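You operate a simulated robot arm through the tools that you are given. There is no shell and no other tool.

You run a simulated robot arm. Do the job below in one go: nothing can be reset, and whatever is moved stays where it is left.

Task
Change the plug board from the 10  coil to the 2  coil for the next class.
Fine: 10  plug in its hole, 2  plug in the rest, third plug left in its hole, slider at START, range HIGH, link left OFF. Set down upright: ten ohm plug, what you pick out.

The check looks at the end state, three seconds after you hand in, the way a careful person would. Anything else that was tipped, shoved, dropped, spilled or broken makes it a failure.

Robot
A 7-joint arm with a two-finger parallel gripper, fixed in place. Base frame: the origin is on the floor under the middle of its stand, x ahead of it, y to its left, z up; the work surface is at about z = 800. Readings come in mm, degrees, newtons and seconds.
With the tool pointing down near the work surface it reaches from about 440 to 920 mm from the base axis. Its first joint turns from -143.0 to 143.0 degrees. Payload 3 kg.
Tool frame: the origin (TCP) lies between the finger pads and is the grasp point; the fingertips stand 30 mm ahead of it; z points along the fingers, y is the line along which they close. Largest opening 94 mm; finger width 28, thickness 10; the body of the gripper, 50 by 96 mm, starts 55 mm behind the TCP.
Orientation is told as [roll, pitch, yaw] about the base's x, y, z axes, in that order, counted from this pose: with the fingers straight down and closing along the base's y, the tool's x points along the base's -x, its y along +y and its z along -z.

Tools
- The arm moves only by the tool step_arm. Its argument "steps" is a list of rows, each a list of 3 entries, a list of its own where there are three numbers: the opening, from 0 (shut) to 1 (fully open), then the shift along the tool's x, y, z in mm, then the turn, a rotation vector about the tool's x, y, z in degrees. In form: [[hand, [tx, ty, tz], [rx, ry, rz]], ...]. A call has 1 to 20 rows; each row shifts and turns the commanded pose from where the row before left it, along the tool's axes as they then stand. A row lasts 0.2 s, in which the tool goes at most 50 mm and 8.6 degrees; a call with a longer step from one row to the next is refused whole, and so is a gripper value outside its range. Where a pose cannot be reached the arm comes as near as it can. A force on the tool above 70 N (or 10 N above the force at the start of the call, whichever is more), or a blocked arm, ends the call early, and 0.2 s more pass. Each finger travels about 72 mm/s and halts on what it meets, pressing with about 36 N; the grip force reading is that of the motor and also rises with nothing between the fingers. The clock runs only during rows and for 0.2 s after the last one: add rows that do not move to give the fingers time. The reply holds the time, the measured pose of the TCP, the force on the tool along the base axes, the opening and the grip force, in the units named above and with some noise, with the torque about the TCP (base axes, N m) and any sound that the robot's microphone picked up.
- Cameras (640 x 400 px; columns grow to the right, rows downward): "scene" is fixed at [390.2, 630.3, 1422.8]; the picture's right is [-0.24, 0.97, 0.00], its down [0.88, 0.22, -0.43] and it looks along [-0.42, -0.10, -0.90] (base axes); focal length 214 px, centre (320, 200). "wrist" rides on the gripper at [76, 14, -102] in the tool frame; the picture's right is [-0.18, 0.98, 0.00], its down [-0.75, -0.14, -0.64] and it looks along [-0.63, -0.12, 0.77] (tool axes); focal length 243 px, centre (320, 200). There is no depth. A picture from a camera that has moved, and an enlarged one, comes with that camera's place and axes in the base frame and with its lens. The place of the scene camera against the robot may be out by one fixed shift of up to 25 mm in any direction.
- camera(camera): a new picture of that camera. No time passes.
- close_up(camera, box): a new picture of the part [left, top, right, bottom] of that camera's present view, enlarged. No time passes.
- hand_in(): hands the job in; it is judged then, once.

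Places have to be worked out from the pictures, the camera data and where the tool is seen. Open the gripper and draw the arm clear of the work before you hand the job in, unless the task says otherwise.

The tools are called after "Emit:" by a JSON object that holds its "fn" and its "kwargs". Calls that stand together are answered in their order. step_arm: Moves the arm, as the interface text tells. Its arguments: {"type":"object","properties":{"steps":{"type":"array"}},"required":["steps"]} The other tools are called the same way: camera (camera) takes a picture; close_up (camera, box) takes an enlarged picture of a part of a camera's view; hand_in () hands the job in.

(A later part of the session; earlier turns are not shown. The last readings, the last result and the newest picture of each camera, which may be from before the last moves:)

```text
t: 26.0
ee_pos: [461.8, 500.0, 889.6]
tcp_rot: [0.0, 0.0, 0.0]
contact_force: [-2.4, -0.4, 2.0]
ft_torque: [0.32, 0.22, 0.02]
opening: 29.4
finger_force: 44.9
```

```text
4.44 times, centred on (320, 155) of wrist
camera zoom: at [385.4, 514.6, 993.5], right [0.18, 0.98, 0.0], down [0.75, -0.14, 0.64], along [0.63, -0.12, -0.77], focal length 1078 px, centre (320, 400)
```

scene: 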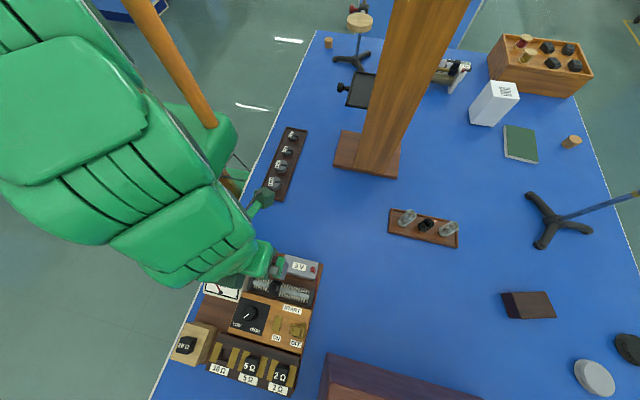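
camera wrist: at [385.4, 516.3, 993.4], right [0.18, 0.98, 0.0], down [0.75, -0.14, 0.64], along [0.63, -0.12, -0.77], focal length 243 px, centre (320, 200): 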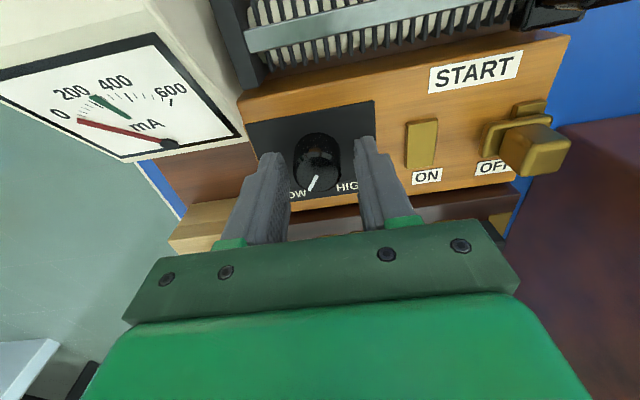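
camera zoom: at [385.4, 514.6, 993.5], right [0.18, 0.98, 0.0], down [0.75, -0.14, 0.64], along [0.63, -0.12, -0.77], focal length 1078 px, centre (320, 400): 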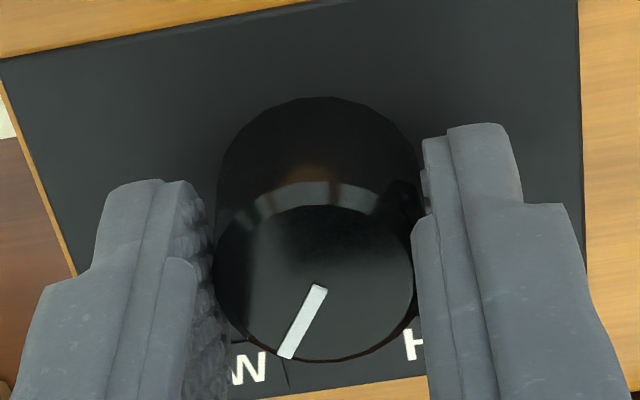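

Now the grip is balanced (net force ≈ 0) at reading y ≈ 500, so the knob is centred. I turn counter-clockwise (seen from above) by 35° and check that the pointer follows.

Emit:
{"fn": "step_arm", "kwargs": {"steps": [[0.2, [0, 0, 0], [0, 0, -7]], [0.2, [0, 0, 0], [0, 0, -7]], [0.2, [0, 0, 0], [0, 0, -7]], [0.2, [0, 0, 0], [0, 0, -7]], [0.2, [0, 0, 0], [0, 0, -7]], [0.2, [0, 0, 0], [0, 0, 0]]]}}

Emit:
{"fn": "camera", "kwargs": {"camera": "wrist"}}

Emit:
{"fn": "close_up", "kwargs": {"camera": "wrist", "box": [230, 70, 410, 220]}}

Emit:
{"fn": "camera", "kwargs": {"camera": "scene"}}

```text
t: 27.4
ee_pos: [463.3, 500.7, 889.5]
tcp_rot: [0.0, 0.1, 35.0]
contact_force: [3.3, 3.8, -3.8]
ft_torque: [0.51, -0.08, 0.02]
opening: 29.1
finger_force: 44.8
```

```text
taken
camera wrist: at [391.0, 468.3, 993.5], right [-0.41, 0.91, 0.0], down [0.7, 0.32, 0.64], along [0.58, 0.26, -0.77], focal length 243 px, centre (320, 200)
```

wrist: 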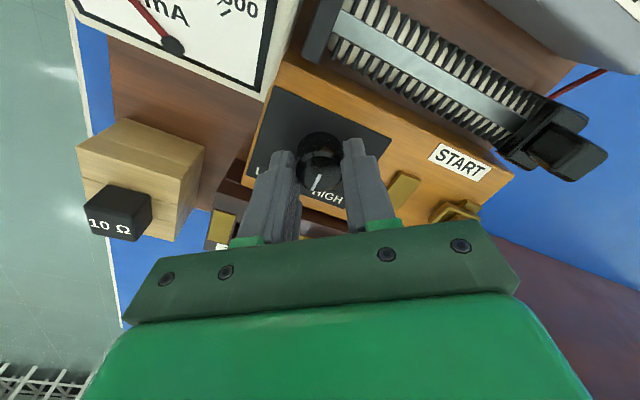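

```text
2.67 times, centred on (320, 145) of wrist
camera zoom: at [391.0, 468.3, 993.5], right [-0.41, 0.91, 0.0], down [0.7, 0.32, 0.64], along [0.58, 0.26, -0.77], focal length 647 px, centre (320, 347)
```

zoom: 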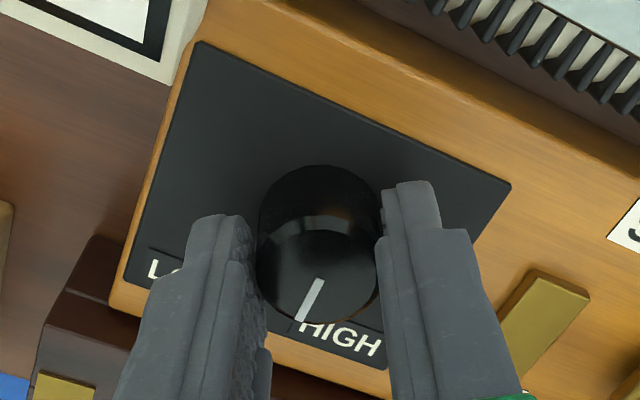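

```text
taken
```

scene: 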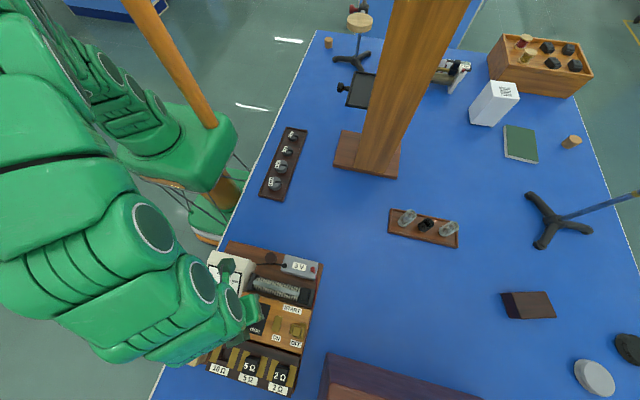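

The pointer turned with the grip, now halfway (pointing straight along +x). I turn the remaining 35° toward HIGH.

Emit:
{"fn": "step_arm", "kwargs": {"steps": [[0.2, [0, 0, 0], [0, 0, -7]], [0.2, [0, 0, 0], [0, 0, -7]], [0.2, [0, 0, 0], [0, 0, -7]], [0.2, [0, 0, 0], [0, 0, -7]], [0.2, [0, 0, 0], [0, 0, 0]]]}}

Emit:
{"fn": "close_up", "kwargs": {"camera": "wrist", "box": [230, 70, 410, 220]}}

```text
t: 28.6
ee_pos: [462.3, 500.0, 890.3]
tcp_rot: [0.0, 0.0, 63.0]
contact_force: [2.9, 6.5, -11.4]
ft_torque: [0.61, -0.71, 0.02]
opening: 29.2
finger_force: 44.8
```

```text
2.67 times, centred on (320, 145) of wrist
camera zoom: at [414.3, 438.9, 993.5], right [-0.79, 0.61, 0.0], down [0.47, 0.61, 0.64], along [0.39, 0.51, -0.77], focal length 647 px, centre (320, 347)
```

zoom: 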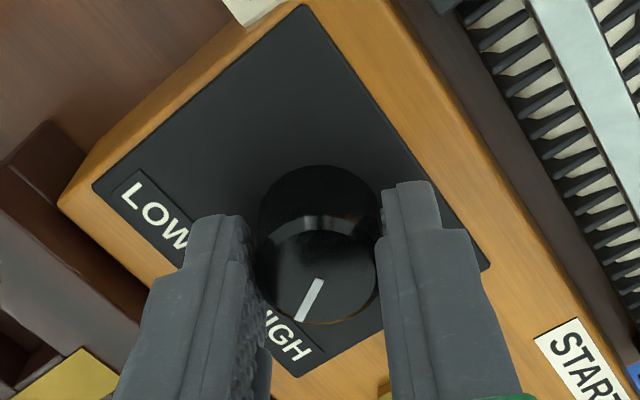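

The pointer is now at about +28°; I turn the last 7° and read the torque for a stop.

Emit:
{"fn": "step_arm", "kwargs": {"steps": [[0.2, [0, 0, 0], [0, 0, -3.5]], [0.2, [0, 0, 0], [0, 0, -3.5]], [0.2, [0, 0, 0], [0, 0, 0]]]}}

Emit:
{"fn": "close_up", "kwargs": {"camera": "wrist", "box": [230, 70, 410, 220]}}

```text
t: 29.4
ee_pos: [461.9, 500.0, 890.2]
tcp_rot: [0.1, 0.1, 70.1]
contact_force: [4.3, 3.0, -8.3]
ft_torque: [-0.16, -0.39, -0.07]
opening: 29.2
finger_force: 45.1
```

```text
2.67 times, centred on (320, 145) of wrist
camera zoom: at [422.2, 433.6, 993.5], right [-0.86, 0.51, 0.0], down [0.39, 0.66, 0.64], along [0.33, 0.55, -0.77], focal length 647 px, centre (320, 347)
```

zoom: 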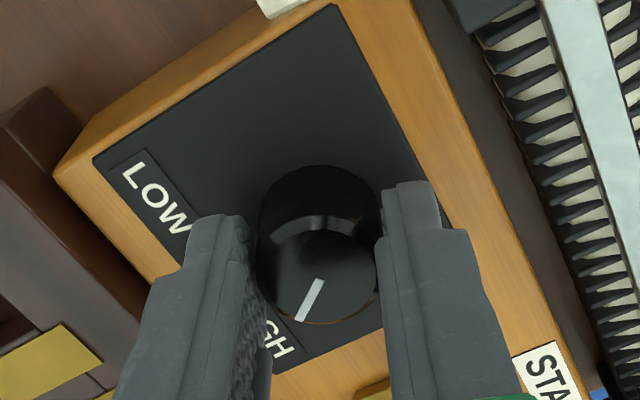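

Torque about z began to show (−0.07 N m). I turn 3° more to see whether that is the stop.

Emit:
{"fn": "step_arm", "kwargs": {"steps": [[0.2, [0, 0, 0], [0, 0, -3]], [0.2, [0, 0, 0], [0, 0, 0]]]}}

Emit:
{"fn": "close_up", "kwargs": {"camera": "wrist", "box": [270, 110, 370, 200]}}

```text
t: 30.0
ee_pos: [462.3, 500.3, 889.5]
tcp_rot: [0.0, 0.1, 73.1]
contact_force: [0.5, 2.5, -6.9]
ft_torque: [0.24, -0.41, -0.68]
opening: 29.3
finger_force: 45.3
```

```text
4.44 times, centred on (320, 155) of wrist
camera zoom: at [425.6, 431.6, 993.5], right [-0.89, 0.46, 0.0], down [0.36, 0.68, 0.64], along [0.3, 0.57, -0.77], focal length 1078 px, centre (320, 400)
```

zoom: 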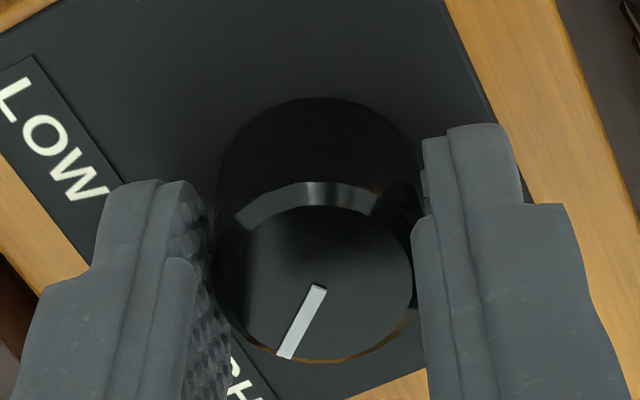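

Torque jumped to −0.68 N m: the knob is at its HIGH stop. I open, lift straight up, and rotate the tool back to yaw 0, then check the pointer.

Emit:
{"fn": "step_arm", "kwargs": {"steps": [[0.2, [0, 0, 0], [0, 0, 1.5]], [0.45, [0, 0, 0], [0, 0, 0]], [0.45, [0, 0, 0], [0, 0, 0]], [0.45, [0, 0, -20], [0, 0, 0]], [0.45, [0, 0, -25], [0, 0, 0]], [0.45, [0, 0, -30], [0, 0, 0]], [0.45, [0, 0, 0], [0, 0, 8]], [0.45, [0, 0, 0], [0, 0, 8]], [0.45, [0, 0, 0], [0, 0, 8]], [0.45, [0, 0, 0], [0, 0, 8]], [0.45, [0, 0, 0], [0, 0, 8]], [0.45, [0, 0, 0], [0, 0, 8]], [0.45, [0, 0, 0], [0, 0, 8]], [0.45, [0, 0, 0], [0, 0, 8]], [0.45, [0, 0, 0], [0, 0, 7.5]], [0.45, [0, 0, 0], [0, 0, 0]]]}}

Emit:
{"fn": "camera", "kwargs": {"camera": "wrist"}}

Emit:
{"fn": "close_up", "kwargs": {"camera": "wrist", "box": [230, 70, 410, 220]}}

```text
t: 33.4
ee_pos: [461.6, 500.1, 964.5]
tcp_rot: [0.0, 0.1, 0.0]
contact_force: [0.1, -1.0, -0.2]
ft_torque: [-0.01, 0.02, -0.01]
opening: 42.2
finger_force: 0.1
```

```text
taken
camera wrist: at [385.2, 514.7, 1068.7], right [0.19, 0.98, 0.0], down [0.75, -0.14, 0.64], along [0.63, -0.12, -0.77], focal length 243 px, centre (320, 200)
```

wrist: 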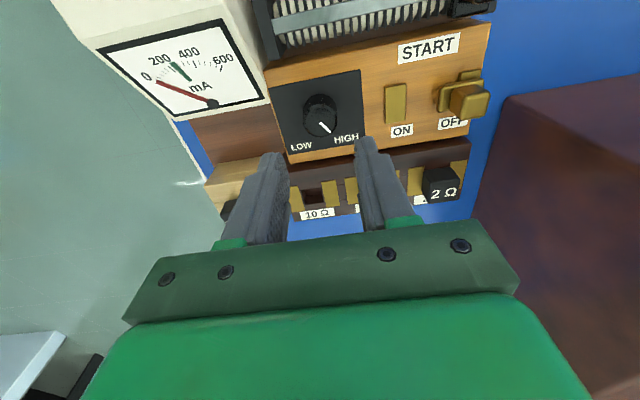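

```text
2.67 times, centred on (320, 145) of wrist
camera zoom: at [385.2, 514.7, 1068.7], right [0.19, 0.98, 0.0], down [0.75, -0.14, 0.64], along [0.63, -0.12, -0.77], focal length 647 px, centre (320, 347)
```

zoom: 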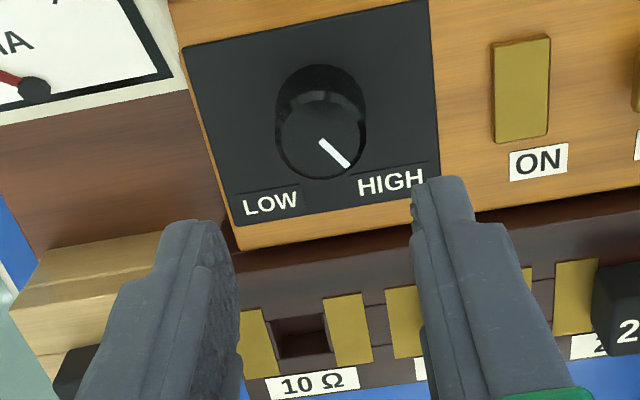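

The pointer is on HIGH. Now I move above the rest's 10 Ω plug (≈ (550, 391)) at z 960 for a close alignment check.

Emit:
{"fn": "step_arm", "kwargs": {"steps": [[0.55, [-22, -27, 0], [0, 0, 0]], [0.55, [-22, -27, 0], [0, 0, 0]], [0.55, [-22, -27, 0], [0, 0, 0]], [0.55, [-23, -28, 0], [0, 0, 0]], [0.55, [0, 0, 0], [0, 0, 0]], [0.55, [0, 0, 0], [0, 0, 0]]]}}

Emit:
{"fn": "camera", "kwargs": {"camera": "wrist"}}

Emit:
{"fn": "close_up", "kwargs": {"camera": "wrist", "box": [260, 80, 380, 200]}}

Emit:
{"fn": "close_up", "kwargs": {"camera": "scene", "box": [160, 230, 340, 400]}}

```text
t: 34.8
ee_pos: [551.1, 391.3, 963.6]
tcp_rot: [0.0, 0.0, 0.0]
contact_force: [-0.9, 1.3, -0.7]
ft_torque: [0.02, -0.01, 0.01]
opening: 51.6
finger_force: 0.1
```

```text
taken
camera wrist: at [474.3, 405.0, 1067.8], right [0.18, 0.98, 0.0], down [0.75, -0.14, 0.64], along [0.63, -0.12, -0.77], focal length 243 px, centre (320, 200)
```

wrist: 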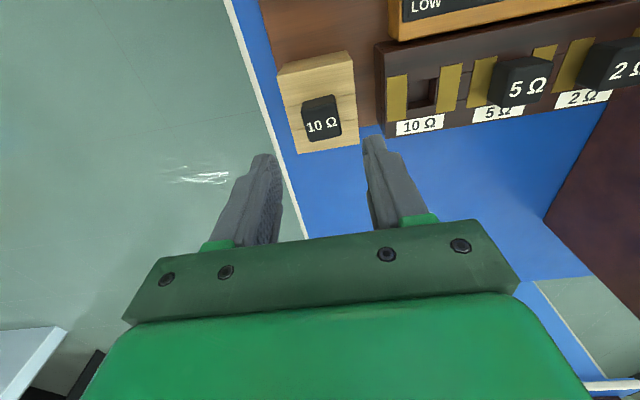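

```text
3.33 times, centred on (320, 140) of wrist
camera zoom: at [474.3, 405.0, 1067.8], right [0.18, 0.98, 0.0], down [0.75, -0.14, 0.64], along [0.63, -0.12, -0.77], focal length 809 px, centre (320, 400)
```

zoom: 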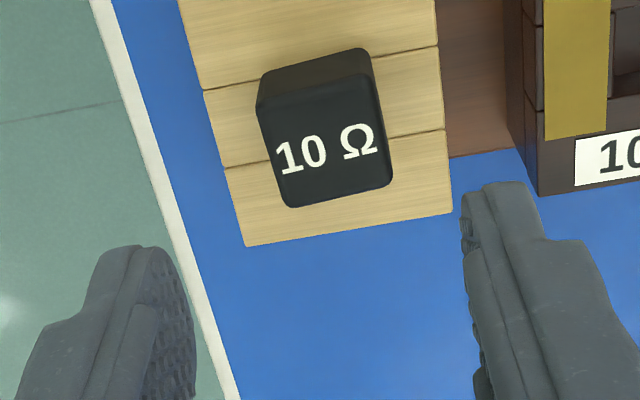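

```text
2.35 times, centred on (250, 315) of scene
camera zoom: at [390.2, 630.3, 1422.8], right [-0.24, 0.97, 0.0], down [0.88, 0.22, -0.43], along [-0.42, -0.1, -0.9], focal length 505 px, centre (485, -71)
```

zoom: 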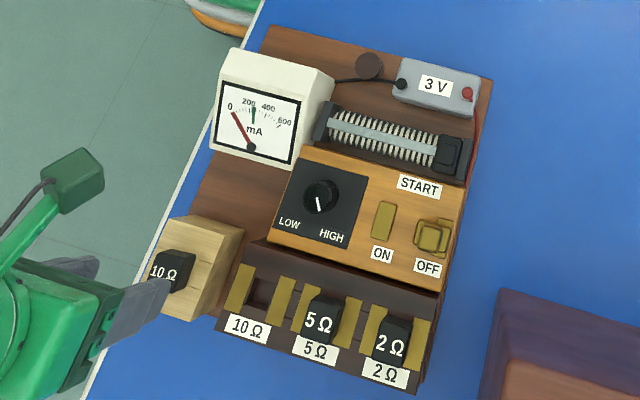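

The plug centre measures (550, 392.4) and the finger midpoint images at y ≈ 392.3, so it is aligned. I descend to tip height just above the rest top (TCP z ≈ 894).

Emit:
{"fn": "step_arm", "kwargs": {"steps": [[0.55, [0, 0, 25], [0, 0, 0]], [0.55, [0, 0, 20], [0, 0, 0]], [0.55, [0, 0, 15], [0, 0, 0]], [0.55, [0, 0, 9], [0, 0, 0]], [0.55, [0, 0, 0], [0, 0, 0]]]}}

Emit:
{"fn": "camera", "kwargs": {"camera": "wrist"}}

Emit:
{"fn": "close_up", "kwargs": {"camera": "wrist", "box": [240, 90, 400, 230]}}

```text
t: 36.0
ee_pos: [550.9, 391.2, 895.2]
tcp_rot: [0.0, 0.0, 0.0]
contact_force: [0.4, 0.4, -1.0]
ft_torque: [0.01, 0.0, 0.02]
opening: 51.8
finger_force: 0.1
```

```text
taken
camera wrist: at [474.4, 405.7, 999.4], right [0.18, 0.98, 0.0], down [0.75, -0.14, 0.64], along [0.63, -0.12, -0.77], focal length 243 px, centre (320, 200)
```

wrist: 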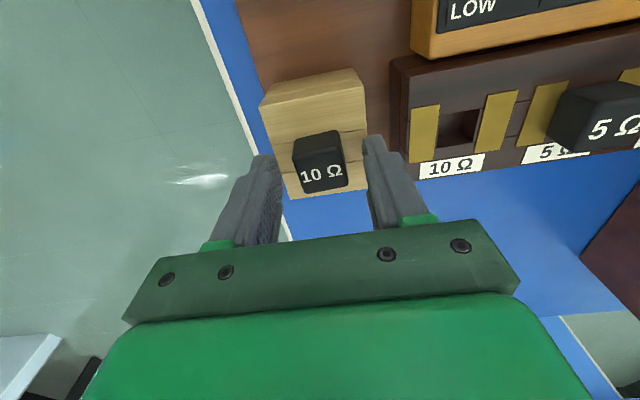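

```text
2.86 times, centred on (320, 160) of wrist
camera zoom: at [474.4, 405.7, 999.4], right [0.18, 0.98, 0.0], down [0.75, -0.14, 0.64], along [0.63, -0.12, -0.77], focal length 693 px, centre (320, 314)
```

zoom: 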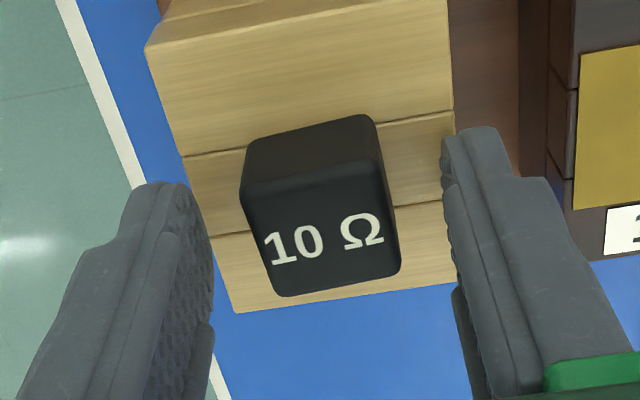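

The head sits between the fingers. I close on it and read the balance.

Emit:
{"fn": "step_arm", "kwargs": {"steps": [[0.4, [0, 0, 0], [0, 0, 0]], [0.3, [0, 0, 0], [0, 0, 0]], [0.2, [0, 0, 0], [0, 0, 0]], [0.2, [0, 0, 0], [0, 0, 0]], [0.2, [0, 0, 0], [0, 0, 0]]]}}

Emit:
{"fn": "close_up", "kwargs": {"camera": "wrist", "box": [240, 90, 400, 230]}}

```text
t: 37.2
ee_pos: [550.9, 390.4, 896.0]
tcp_rot: [0.0, 0.0, 0.1]
contact_force: [-0.2, 0.2, -0.2]
ft_torque: [0.0, 0.02, -0.05]
opening: 26.7
finger_force: 36.0
```

```text
2.86 times, centred on (320, 160) of wrist
camera zoom: at [474.4, 405.7, 999.4], right [0.18, 0.98, 0.0], down [0.75, -0.14, 0.64], along [0.63, -0.12, -0.77], focal length 693 px, centre (320, 314)
```

zoom: 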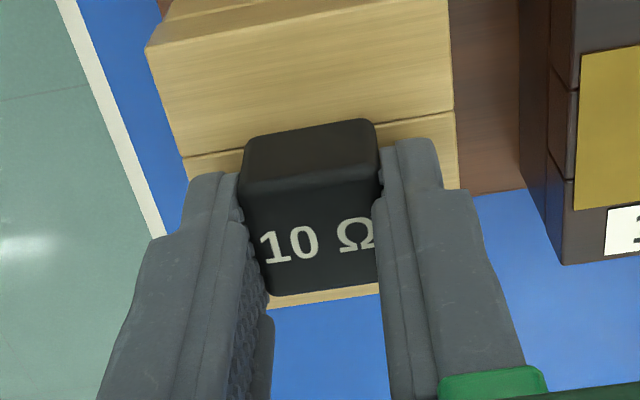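

Gripped at 26.7 mm with no net force. I lift slowly by 12 mm and check that the rest stays put.

Emit:
{"fn": "step_arm", "kwargs": {"steps": [[0.2, [0, 0, -3], [0, 0, 0]], [0.2, [0, 0, -3], [0, 0, 0]], [0.2, [0, 0, -3], [0, 0, 0]], [0.2, [0, 0, -3], [0, 0, 0]], [0.2, [0, 0, 0], [0, 0, 0]]]}}

Emit:
{"fn": "close_up", "kwargs": {"camera": "wrist", "box": [240, 70, 400, 210]}}

Emit:
{"fn": "close_up", "kwargs": {"camera": "scene", "box": [150, 300, 320, 400]}}

```text
t: 38.4
ee_pos: [550.8, 390.0, 907.1]
tcp_rot: [0.0, 0.0, 0.0]
contact_force: [-0.1, -0.7, -0.2]
ft_torque: [-0.01, 0.02, 0.02]
opening: 26.7
finger_force: 36.1
```

```text
2.86 times, centred on (320, 140) of wrist
camera zoom: at [474.1, 405.5, 1011.5], right [0.18, 0.98, 0.0], down [0.75, -0.14, 0.64], along [0.63, -0.12, -0.77], focal length 693 px, centre (320, 371)
```

zoom: 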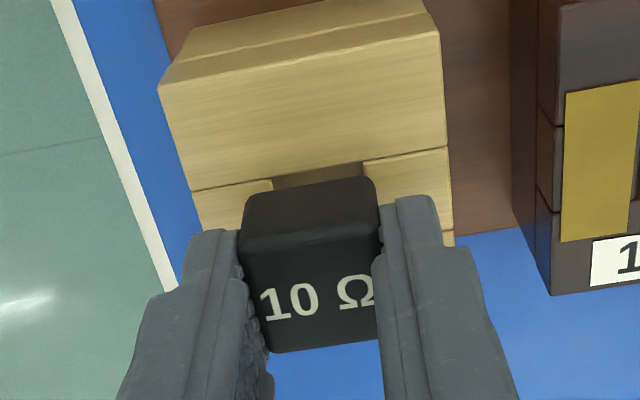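

```text
3.76 times, centred on (235, 350) of scene
camera zoom: at [390.2, 630.3, 1422.8], right [-0.24, 0.97, 0.0], down [0.88, 0.22, -0.43], along [-0.42, -0.1, -0.9], focal length 807 px, centre (640, -365)
```

zoom: 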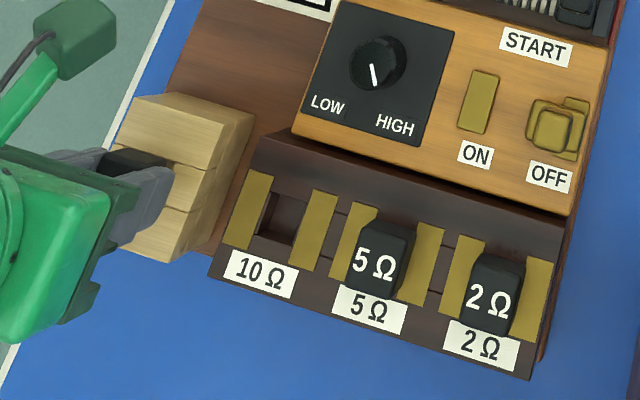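

The plug is rising cleanly out of the rest (its hole is appearing). I lift another 45 mm to see the shaft.

Emit:
{"fn": "step_arm", "kwargs": {"steps": [[0.2, [0, 0, -8], [0, 0, 0]], [0.2, [0, 0, -10], [0, 0, 0]], [0.2, [0, 0, -12], [0, 0, 0]], [0.2, [0, 0, -15], [0, 0, 0]], [0.2, [0, 0, 0], [0, 0, 0]]]}}

Emit:
{"fn": "camera", "kwargs": {"camera": "wrist"}}

Emit:
{"fn": "close_up", "kwargs": {"camera": "wrist", "box": [240, 70, 400, 210]}}

Emit:
{"fn": "close_up", "kwargs": {"camera": "scene", "box": [130, 280, 260, 400]}}

```text
t: 39.6
ee_pos: [550.1, 390.2, 953.4]
tcp_rot: [0.1, 0.0, -0.1]
contact_force: [0.1, -0.3, 0.7]
ft_torque: [-0.01, -0.02, 0.01]
opening: 26.7
finger_force: 35.8
```

```text
taken
camera wrist: at [474.4, 405.4, 1056.6], right [0.18, 0.98, 0.0], down [0.75, -0.14, 0.64], along [0.63, -0.12, -0.77], focal length 243 px, centre (320, 200)
```

wrist: 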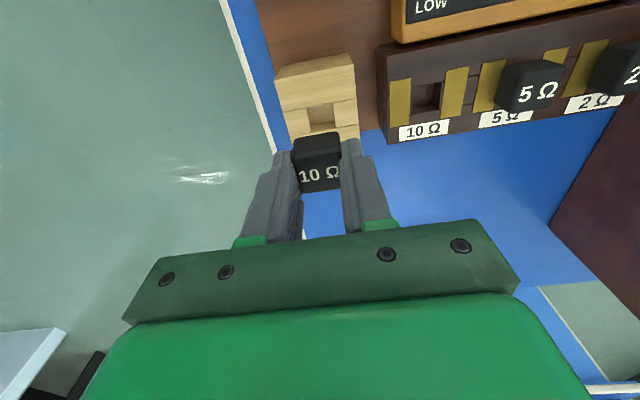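

```text
2.86 times, centred on (320, 140) of wrist
camera zoom: at [474.4, 405.4, 1056.6], right [0.18, 0.98, 0.0], down [0.75, -0.14, 0.64], along [0.63, -0.12, -0.77], focal length 693 px, centre (320, 371)
```

zoom: 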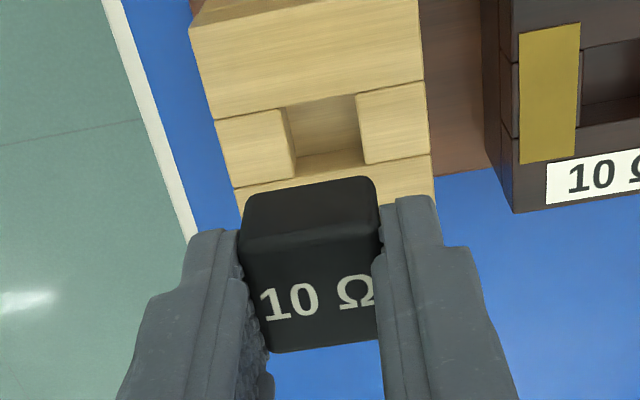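

```text
3.33 times, centred on (195, 340) of scene
camera zoom: at [390.2, 630.3, 1422.8], right [-0.24, 0.97, 0.0], down [0.88, 0.22, -0.43], along [-0.42, -0.1, -0.9], focal length 715 px, centre (737, -267)
```

zoom: 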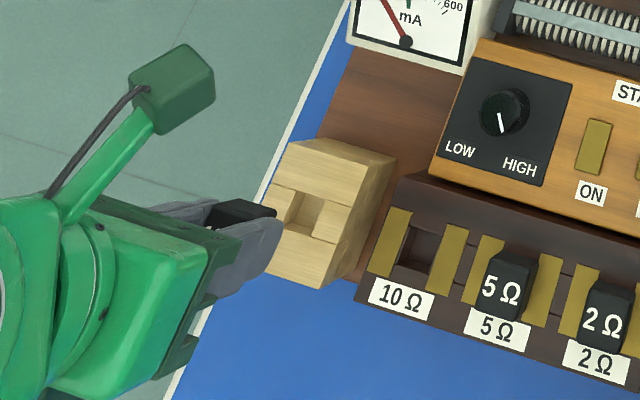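

The rest's socket is visible (about 21 × 21 mm). I enlarge around the head to look for the plug's shaft.

Emit:
{"fn": "close_up", "kwargs": {"camera": "wrist", "box": [280, 80, 360, 150]}}

Emit:
{"fn": "close_up", "kwargs": {"camera": "scene", "box": [160, 310, 220, 360]}}

```text
5.71 times, centred on (320, 115) of wrist
camera zoom: at [474.4, 405.4, 1056.6], right [0.18, 0.98, 0.0], down [0.75, -0.14, 0.64], along [0.63, -0.12, -0.77], focal length 1386 px, centre (320, 686)
```

zoom: 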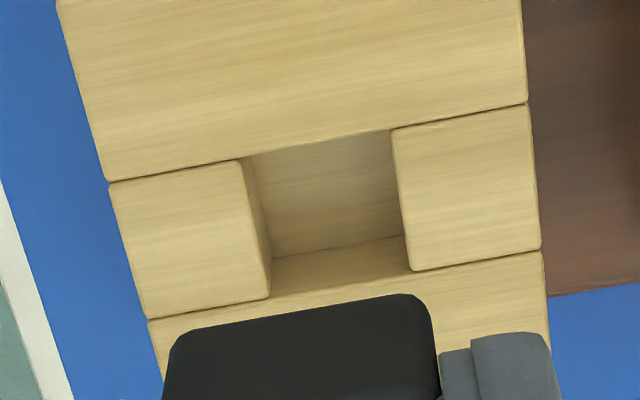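

```text
8.00 times, centred on (190, 335) of scene
camera zoom: at [390.2, 630.3, 1422.8], right [-0.24, 0.97, 0.0], down [0.88, 0.22, -0.43], along [-0.42, -0.1, -0.9], focal length 1716 px, centre (1360, -880)
```

zoom: 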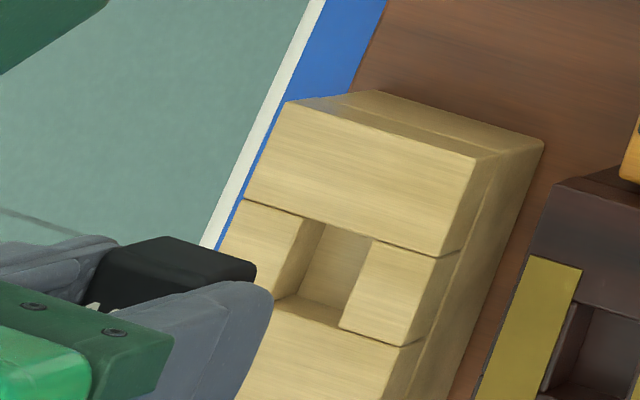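

The rest socket is ~15 mm deep with centre near (550.0, 393.0); the head came straight out. I carry the plug over the 10 Ω hole at the same height and compare the view.

Emit:
{"fn": "step_arm", "kwargs": {"steps": [[0.2, [0, 20, 0], [0, 0, 0]], [0.2, [0, 22, 0], [0, 0, 0]], [0.2, [0, 22, 0], [0, 0, 0]], [0.2, [0.4, 19.5, 0], [0, 0, 0]], [0.2, [0, 0, 0], [0, 0, 0]], [0.2, [0, 0, 0], [0, 0, 0]]]}}

Emit:
{"fn": "camera", "kwargs": {"camera": "wrist"}}

Emit:
{"fn": "close_up", "kwargs": {"camera": "wrist", "box": [280, 80, 360, 150]}}

Emit:
{"fn": "close_up", "kwargs": {"camera": "wrist", "box": [240, 70, 400, 210]}}

```text
t: 41.0
ee_pos: [550.6, 475.4, 953.1]
tcp_rot: [0.0, -0.1, 0.1]
contact_force: [0.5, 0.0, -0.9]
ft_torque: [-0.01, 0.02, 0.04]
opening: 26.8
finger_force: 36.3
```

```text
taken
camera wrist: at [473.6, 489.8, 1057.0], right [0.18, 0.98, 0.0], down [0.75, -0.14, 0.64], along [0.63, -0.12, -0.77], focal length 243 px, centre (320, 200)
```

wrist: 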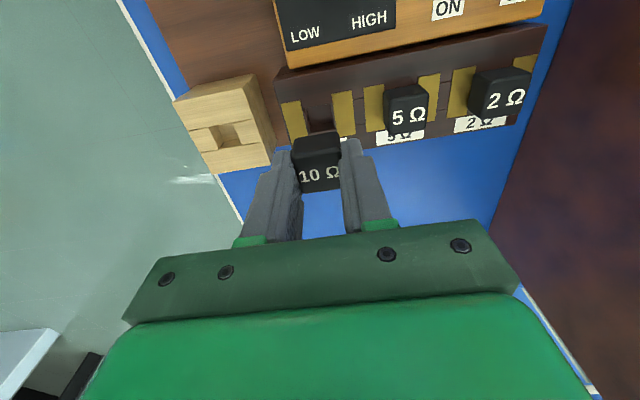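

```text
5.71 times, centred on (320, 115) of wrist
camera zoom: at [473.6, 489.8, 1057.0], right [0.18, 0.98, 0.0], down [0.75, -0.14, 0.64], along [0.63, -0.12, -0.77], focal length 1386 px, centre (320, 686)
```

zoom: 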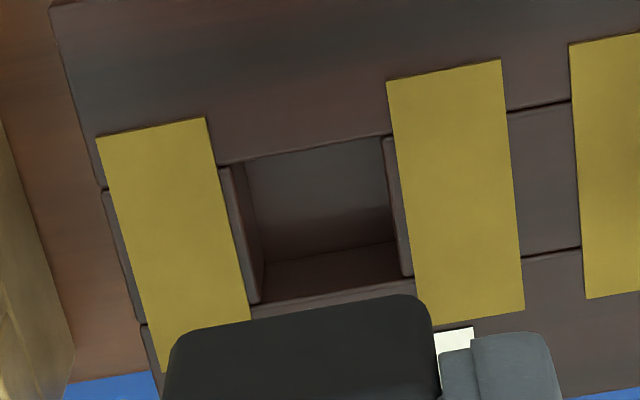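

```text
2.86 times, centred on (320, 140) of wrist
camera zoom: at [473.6, 489.8, 1057.0], right [0.18, 0.98, 0.0], down [0.75, -0.14, 0.64], along [0.63, -0.12, -0.77], focal length 693 px, centre (320, 371)
```

zoom: 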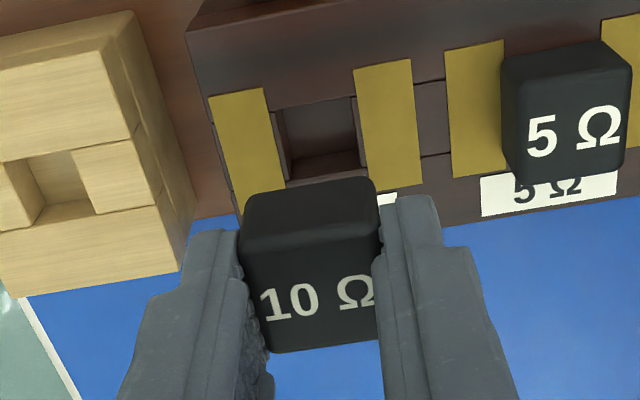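

Comparing hole positions in the two views, the 10 Ω hole centre is (549.2, 475.8) and the held plug is within ~0.4 mm of it. I trim −0.3 mm in y and lower to just above the hole.

Emit:
{"fn": "step_arm", "kwargs": {"steps": [[0.2, [0, -0.3, 12], [0, 0, 0]], [0.2, [0, 0, 12], [0, 0, 0]], [0.2, [0, 0, 9], [0, 0, 0]], [0.2, [0, 0, 4], [0, 0, 0]], [0.2, [0, 0, 0], [0, 0, 0]]]}}

Emit:
{"fn": "close_up", "kwargs": {"camera": "wrist", "box": [260, 70, 380, 180]}}

Emit:
{"fn": "close_up", "kwargs": {"camera": "scene", "box": [170, 310, 290, 400]}}

```text
t: 42.2
ee_pos: [551.1, 473.6, 916.0]
tcp_rot: [0.0, 0.0, 0.0]
contact_force: [-0.1, -0.3, -0.4]
ft_torque: [0.0, 0.0, -0.02]
opening: 26.6
finger_force: 36.0
```

```text
3.64 times, centred on (320, 125) of wrist
camera zoom: at [473.9, 488.6, 1019.6], right [0.18, 0.98, 0.0], down [0.75, -0.14, 0.64], along [0.63, -0.12, -0.77], focal length 882 px, centre (320, 473)
```

zoom: 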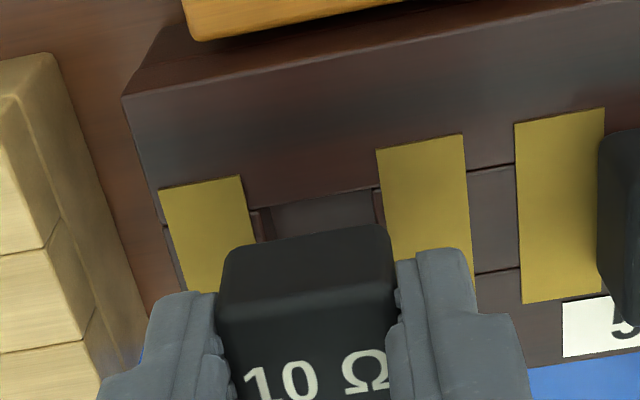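

```text
4.44 times, centred on (230, 355) of scene
camera zoom: at [390.2, 630.3, 1422.8], right [-0.24, 0.97, 0.0], down [0.88, 0.22, -0.43], along [-0.42, -0.1, -0.9], focal length 953 px, centre (720, -489)
```

zoom: 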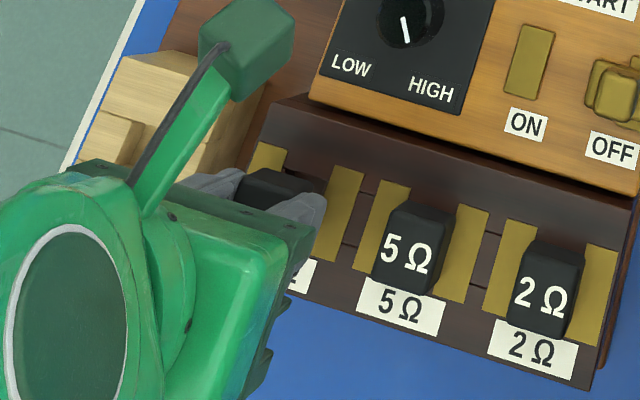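

Readings suggest a small y drift (camera y 488.6); I zoom in on the visible hole edge to re-measure before inserting.

Emit:
{"fn": "close_up", "kwargs": {"camera": "wrist", "box": [285, 85, 355, 145]}}

Emit:
{"fn": "step_arm", "kwargs": {"steps": [[0.2, [0, 0, 0], [0, 0, 0]], [0.2, [0, 0, 0], [0, 0, 0]]]}}

Emit:
{"fn": "close_up", "kwargs": {"camera": "wrist", "box": [285, 85, 355, 145]}}

```text
6.67 times, centred on (320, 115) of wrist
camera zoom: at [473.9, 488.6, 1019.6], right [0.18, 0.98, 0.0], down [0.75, -0.14, 0.64], along [0.63, -0.12, -0.77], focal length 1618 px, centre (320, 767)
```

zoom: 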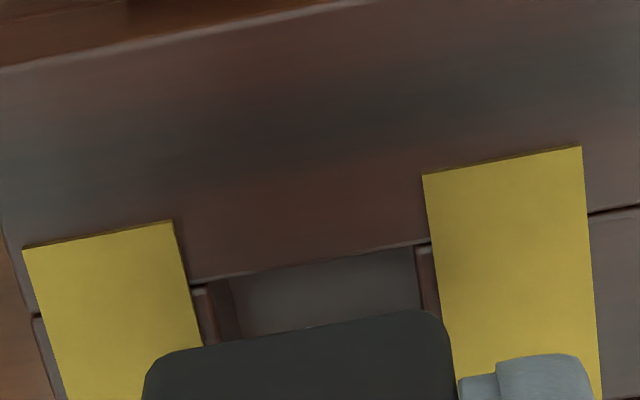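

```text
t: 42.8
ee_pos: [551.4, 473.0, 915.6]
tcp_rot: [0.1, -0.1, 0.1]
contact_force: [-0.5, -0.8, -0.1]
ft_torque: [-0.01, -0.01, -0.02]
opening: 26.7
finger_force: 35.9
```

```text
6.67 times, centred on (320, 115) of wrist
camera zoom: at [473.9, 488.6, 1019.7], right [0.18, 0.98, 0.0], down [0.75, -0.14, 0.64], along [0.63, -0.12, -0.77], focal length 1618 px, centre (320, 767)
```

zoom: 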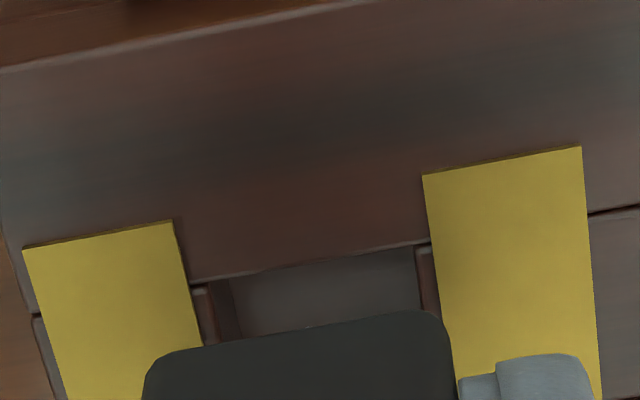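

Head centre measures y ≈ 475.15 vs hole centre 475.6, and x about 0.3 mm forward. I trim +0.45 mm y, −0.3 mm x and lower gently by 10 mm watching the force.

Emit:
{"fn": "step_arm", "kwargs": {"steps": [[0.2, [0.3, 0.45, 0], [0, 0, 0]], [0.2, [0, 0, 2], [0, 0, 0]], [0.2, [0, 0, 2], [0, 0, 0]], [0.2, [0, 0, 2], [0, 0, 0]], [0.2, [0, 0, 2], [0, 0, 0]], [0.2, [0, 0, 2], [0, 0, 0]], [0.2, [0, 0, 0], [0, 0, 0]]]}}

Emit:
{"fn": "close_up", "kwargs": {"camera": "wrist", "box": [270, 90, 370, 190]}}

```text
t: 44.4
ee_pos: [549.8, 475.5, 904.9]
tcp_rot: [0.0, 0.0, 0.1]
contact_force: [-0.2, -0.5, -0.3]
ft_torque: [0.02, -0.02, -0.02]
opening: 26.9
finger_force: 36.1
```

```text
4.00 times, centred on (320, 140) of wrist
camera zoom: at [473.6, 489.1, 1009.5], right [0.18, 0.98, 0.0], down [0.75, -0.14, 0.64], along [0.63, -0.12, -0.77], focal length 970 px, centre (320, 440)
```

zoom: 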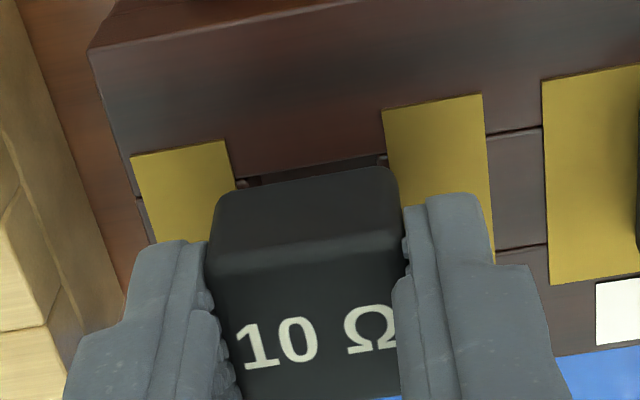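

No force; the head is centred over the hole and the pin should be entering. I lower 5 mm more in small steps.

Emit:
{"fn": "step_arm", "kwargs": {"steps": [[0.2, [0, 0, 1.5], [0, 0, 0]], [0.2, [0, 0, 1.5], [0, 0, 0]], [0.2, [0, 0, 1], [0, 0, 0]], [0.2, [0, 0, 1], [0, 0, 0]], [0.2, [0, 0, 0], [0, 0, 0]]]}}

Emit:
{"fn": "close_up", "kwargs": {"camera": "wrist", "box": [270, 90, 370, 190]}}

```text
t: 45.6
ee_pos: [549.7, 474.3, 901.2]
tcp_rot: [0.0, 0.0, 0.0]
contact_force: [-0.5, -0.5, -0.3]
ft_torque: [0.0, -0.02, 0.01]
opening: 26.9
finger_force: 36.2
```

```text
4.00 times, centred on (320, 140) of wrist
camera zoom: at [473.3, 489.4, 1004.4], right [0.18, 0.98, 0.0], down [0.75, -0.14, 0.64], along [0.63, -0.12, -0.77], focal length 970 px, centre (320, 440)
```

zoom: 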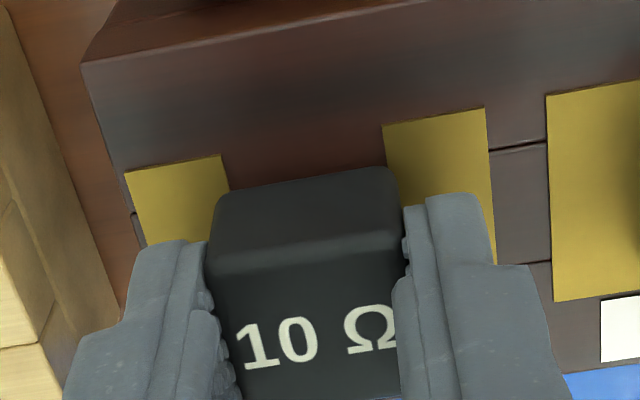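

Still free. I go down 1 mm at a time toward the expected seat height (camera z ≈ 1001.5).

Emit:
{"fn": "step_arm", "kwargs": {"steps": [[0.2, [0, 0, 1], [0, 0, 0]], [0.2, [0, 0, 1], [0, 0, 0]], [0.2, [0, 0, 0], [0, 0, 0]]]}}

Emit:
{"fn": "close_up", "kwargs": {"camera": "wrist", "box": [270, 90, 370, 190]}}

```text
t: 46.4
ee_pos: [550.1, 475.1, 898.4]
tcp_rot: [0.0, 0.0, 0.0]
contact_force: [0.1, 0.1, -1.3]
ft_torque: [0.0, 0.02, 0.02]
opening: 26.5
finger_force: 36.5
```

```text
4.00 times, centred on (320, 140) of wrist
camera zoom: at [473.3, 489.3, 1002.4], right [0.18, 0.98, 0.0], down [0.75, -0.14, 0.64], along [0.63, -0.12, -0.77], focal length 970 px, centre (320, 440)
```

zoom: 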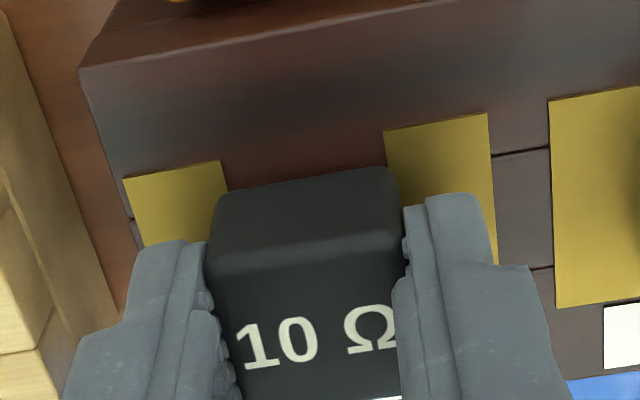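

Near the seat height with no force yet; two more 1 mm steps.

Emit:
{"fn": "step_arm", "kwargs": {"steps": [[0.2, [0, 0, 0.7], [0, 0, 0]], [0.2, [0, 0, 0.7], [0, 0, 0]], [0.2, [0, 0, 0], [0, 0, 0]]]}}

```text
t: 47.2
ee_pos: [550.5, 474.4, 897.0]
tcp_rot: [0.1, 0.0, 0.0]
contact_force: [0.1, -0.4, 0.4]
ft_torque: [0.0, 0.01, 0.0]
opening: 26.9
finger_force: 36.1
```

Still no contact; continuing in small steps.

Emit:
{"fn": "step_arm", "kwargs": {"steps": [[0.2, [0, 0, 0.7], [0, 0, 0]], [0.2, [0, 0, 0.7], [0, 0, 0]], [0.2, [0, 0, 0], [0, 0, 0]]]}}

Emit:
{"fn": "close_up", "kwargs": {"camera": "wrist", "box": [270, 90, 370, 190]}}

```text
t: 48.0
ee_pos: [549.7, 475.2, 895.8]
tcp_rot: [0.0, 0.0, -0.1]
contact_force: [0.5, 0.1, 0.0]
ft_torque: [-0.03, -0.01, -0.06]
opening: 26.9
finger_force: 36.2
```

```text
4.00 times, centred on (320, 140) of wrist
camera zoom: at [473.5, 489.4, 999.7], right [0.18, 0.98, 0.0], down [0.75, -0.14, 0.64], along [0.63, -0.12, -0.77], focal length 970 px, centre (320, 440)
```

zoom: 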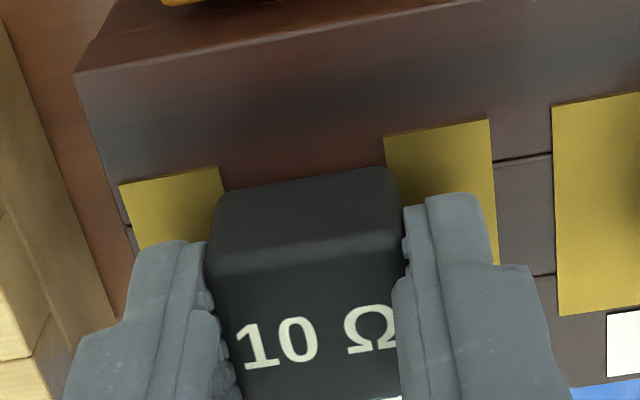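

No contact yet at the same height as in the rest, so the head probably sat higher there. Fingertips still have ~4 mm to the brass; I continue slowly.

Emit:
{"fn": "step_arm", "kwargs": {"steps": [[0.2, [0, 0, 0.6], [0, 0, 0]], [0.2, [0, 0, 0.6], [0, 0, 0]], [0.2, [0, 0, 0], [0, 0, 0]]]}}

Emit:
{"fn": "close_up", "kwargs": {"camera": "scene", "box": [190, 320, 310, 400]}}

Emit:
{"fn": "camera", "kwargs": {"camera": "wrist"}}

```text
t: 48.8
ee_pos: [550.5, 475.2, 895.1]
tcp_rot: [-0.1, -0.1, 0.0]
contact_force: [-3.0, -1.4, 13.4]
ft_torque: [-0.02, 0.15, 0.03]
opening: 26.6
finger_force: 35.9
```

```text
5.00 times, centred on (250, 360) of scene
camera zoom: at [390.2, 630.3, 1422.8], right [-0.24, 0.97, 0.0], down [0.88, 0.22, -0.43], along [-0.42, -0.1, -0.9], focal length 1072 px, centre (670, -600)
```

zoom: 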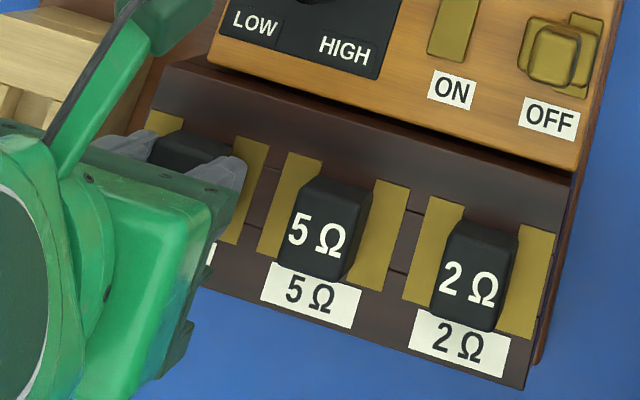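

```text
taken
camera wrist: at [473.6, 489.3, 999.3], right [0.18, 0.98, 0.0], down [0.75, -0.14, 0.64], along [0.63, -0.12, -0.77], focal length 243 px, centre (320, 200)
```

wrist: 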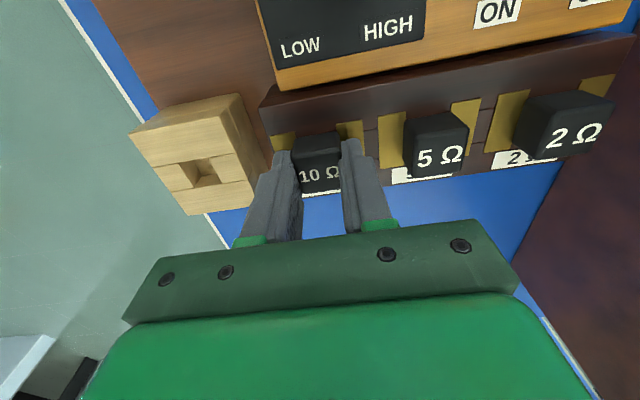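

Contact: 13 N upward at the same height as when it sat in the rest — the plug is seated. I ease the pressure and open to 0.5, then lift away and inspect.

Emit:
{"fn": "step_arm", "kwargs": {"steps": [[0.2, [0, 0, -0.5], [0, 0, 0]], [0.35, [0, 0, 0], [0, 0, 0]], [0.5, [0, 0, 0], [0, 0, 0]], [0.5, [0, 0, 0], [0, 0, 0]], [0.5, [0, 0, -15], [0, 0, 0]], [0.5, [0, 0, -25], [0, 0, 0]], [0.5, [0, 0, -30], [0, 0, 0]], [0.5, [0, 0, 0], [0, 0, 0]]]}}

Emit:
{"fn": "camera", "kwargs": {"camera": "wrist"}}

Emit:
{"fn": "close_up", "kwargs": {"camera": "wrist", "box": [270, 60, 430, 200]}}

Emit:
{"fn": "close_up", "kwargs": {"camera": "scene", "box": [190, 320, 310, 400]}}

```text
t: 50.6
ee_pos: [550.5, 475.8, 965.5]
tcp_rot: [-0.1, 0.0, 0.0]
contact_force: [0.3, 0.6, -0.6]
ft_torque: [0.0, -0.03, 0.03]
opening: 47.2
finger_force: 0.1
```

```text
taken
camera wrist: at [473.8, 489.6, 1069.5], right [0.18, 0.98, 0.0], down [0.75, -0.14, 0.64], along [0.63, -0.12, -0.77], focal length 243 px, centre (320, 200)
```

wrist: 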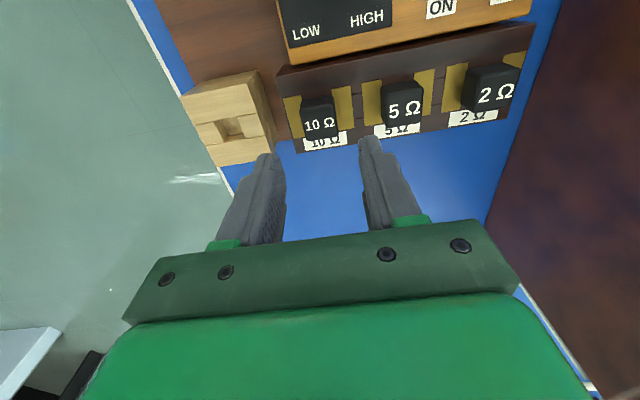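

```text
2.86 times, centred on (350, 130) of wrist
camera zoom: at [473.8, 489.6, 1069.5], right [0.18, 0.98, 0.0], down [0.75, -0.14, 0.64], along [0.63, -0.12, -0.77], focal length 693 px, centre (234, 400)
```

zoom: 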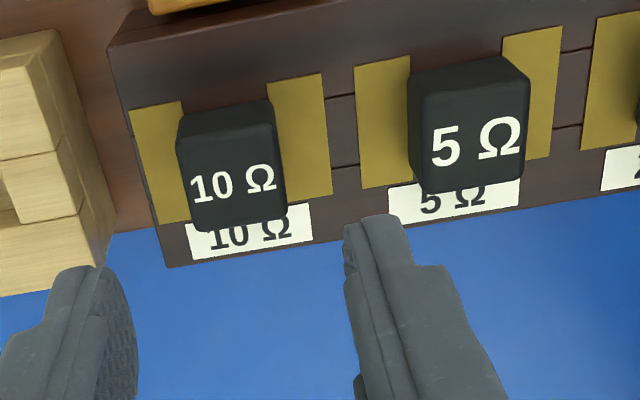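

```text
5.00 times, centred on (250, 360) of scene
camera zoom: at [390.2, 630.3, 1422.8], right [-0.24, 0.97, 0.0], down [0.88, 0.22, -0.43], along [-0.42, -0.1, -0.9], focal length 1072 px, centre (670, -600)
```

zoom: 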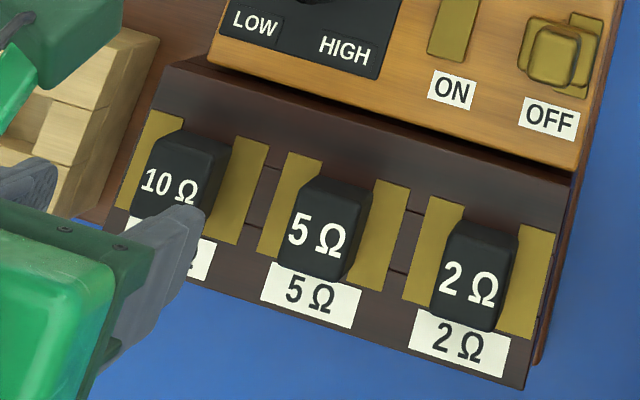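

The 10 Ω plug stands in its hole level with the 5 Ω plug. Next I move +129.4 mm in y over the 2 Ω plug (≈ y 605.4); the tall box beyond starts near y 690, leaving clearance.

Emit:
{"fn": "step_arm", "kwargs": {"steps": [[0.5, [0, 26, 0], [0, 0, 0]], [0.5, [0, 26, 0], [0, 0, 0]], [0.5, [0, 26, 0], [0, 0, 0]], [0.5, [0, 26, 0], [0, 0, 0]], [0.5, [0, 25.4, 0], [0, 0, 0]], [0.5, [0, 0, 0], [0, 0, 0]], [0.5, [0, 0, 0], [0, 0, 0]], [0.5, [0, 0, 0], [0, 0, 0]]]}}

Emit:
{"fn": "camera", "kwargs": {"camera": "wrist"}}

Emit:
{"fn": "close_up", "kwargs": {"camera": "wrist", "box": [260, 60, 400, 200]}}

Emit:
{"fn": "camera", "kwargs": {"camera": "scene"}}

```text
t: 52.4
ee_pos: [549.8, 603.7, 964.9]
tcp_rot: [-0.1, 0.0, 0.1]
contact_force: [-0.2, 0.6, 0.3]
ft_torque: [0.04, 0.0, 0.01]
opening: 46.8
finger_force: 0.1
```

```text
taken
camera wrist: at [473.2, 618.3, 1069.2], right [0.18, 0.98, 0.0], down [0.75, -0.14, 0.64], along [0.63, -0.12, -0.77], focal length 243 px, centre (320, 200)
```

wrist: 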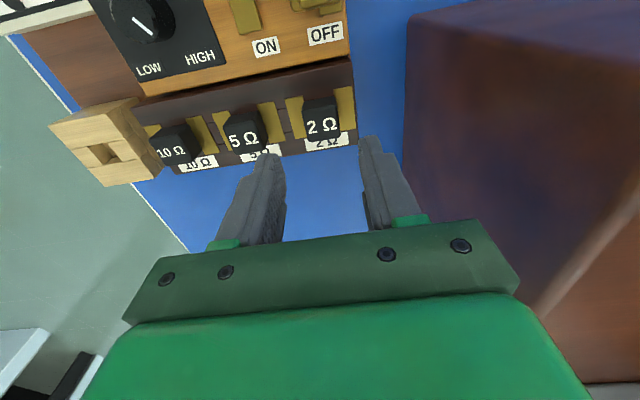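

```text
2.86 times, centred on (330, 130) of wrist
camera zoom: at [473.2, 618.3, 1069.2], right [0.18, 0.98, 0.0], down [0.75, -0.14, 0.64], along [0.63, -0.12, -0.77], focal length 693 px, centre (291, 400)
```

zoom: 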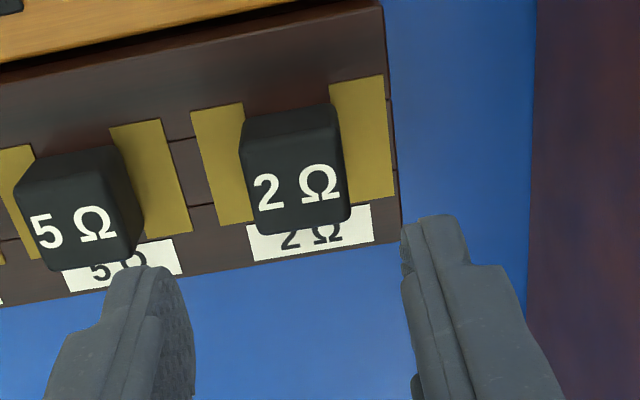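

```text
taken
```

scene: 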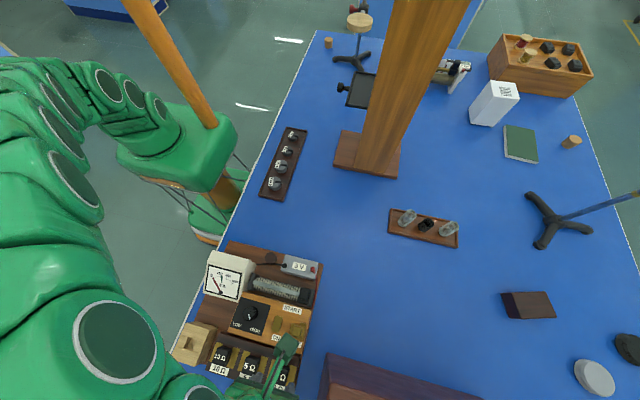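

The 2 Ω head centre is at about (549.4, 605.7). I trim +0.8 mm y, +0.3 mm x and descend to the same grip height as before, which has 17 mm clearance to the 5 Ω plug.

Emit:
{"fn": "step_arm", "kwargs": {"steps": [[0.5, [-0.3, 0.8, 25], [0, 0, 0]], [0.5, [0, 0, 20], [0, 0, 0]], [0.5, [0, 0, 15], [0, 0, 0]], [0.5, [0, 0, 8], [0, 0, 0]], [0.5, [0, 0, 0], [0, 0, 0]], [0.5, [0, 0, 0], [0, 0, 0]]]}}

Emit:
{"fn": "camera", "kwargs": {"camera": "wrist"}}

Emit:
{"fn": "close_up", "kwargs": {"camera": "wrist", "box": [240, 90, 400, 230]}}

```text
t: 53.8
ee_pos: [549.9, 604.5, 896.7]
tcp_rot: [0.0, 0.0, 0.0]
contact_force: [0.3, 0.3, -0.3]
ft_torque: [-0.03, 0.03, 0.0]
opening: 47.3
finger_force: 0.1
```

```text
taken
camera wrist: at [473.9, 620.0, 1000.6], right [0.18, 0.98, 0.0], down [0.75, -0.14, 0.64], along [0.63, -0.12, -0.77], focal length 243 px, centre (320, 200)
```

wrist: 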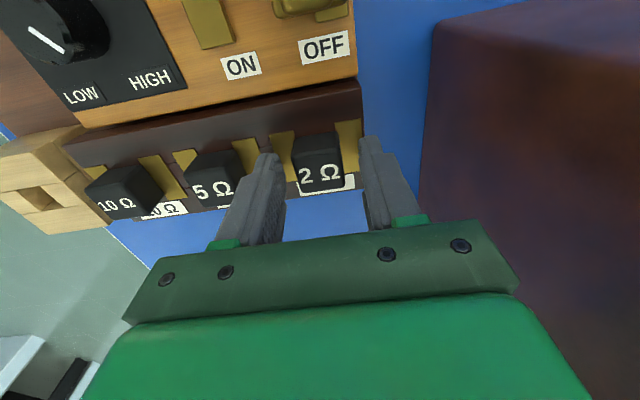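

```text
2.86 times, centred on (320, 160) of wrist
camera zoom: at [473.9, 620.0, 1000.6], right [0.18, 0.98, 0.0], down [0.75, -0.14, 0.64], along [0.63, -0.12, -0.77], focal length 693 px, centre (320, 314)
```

zoom: 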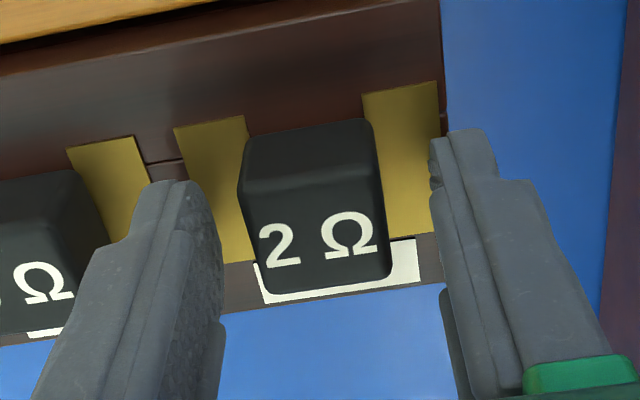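

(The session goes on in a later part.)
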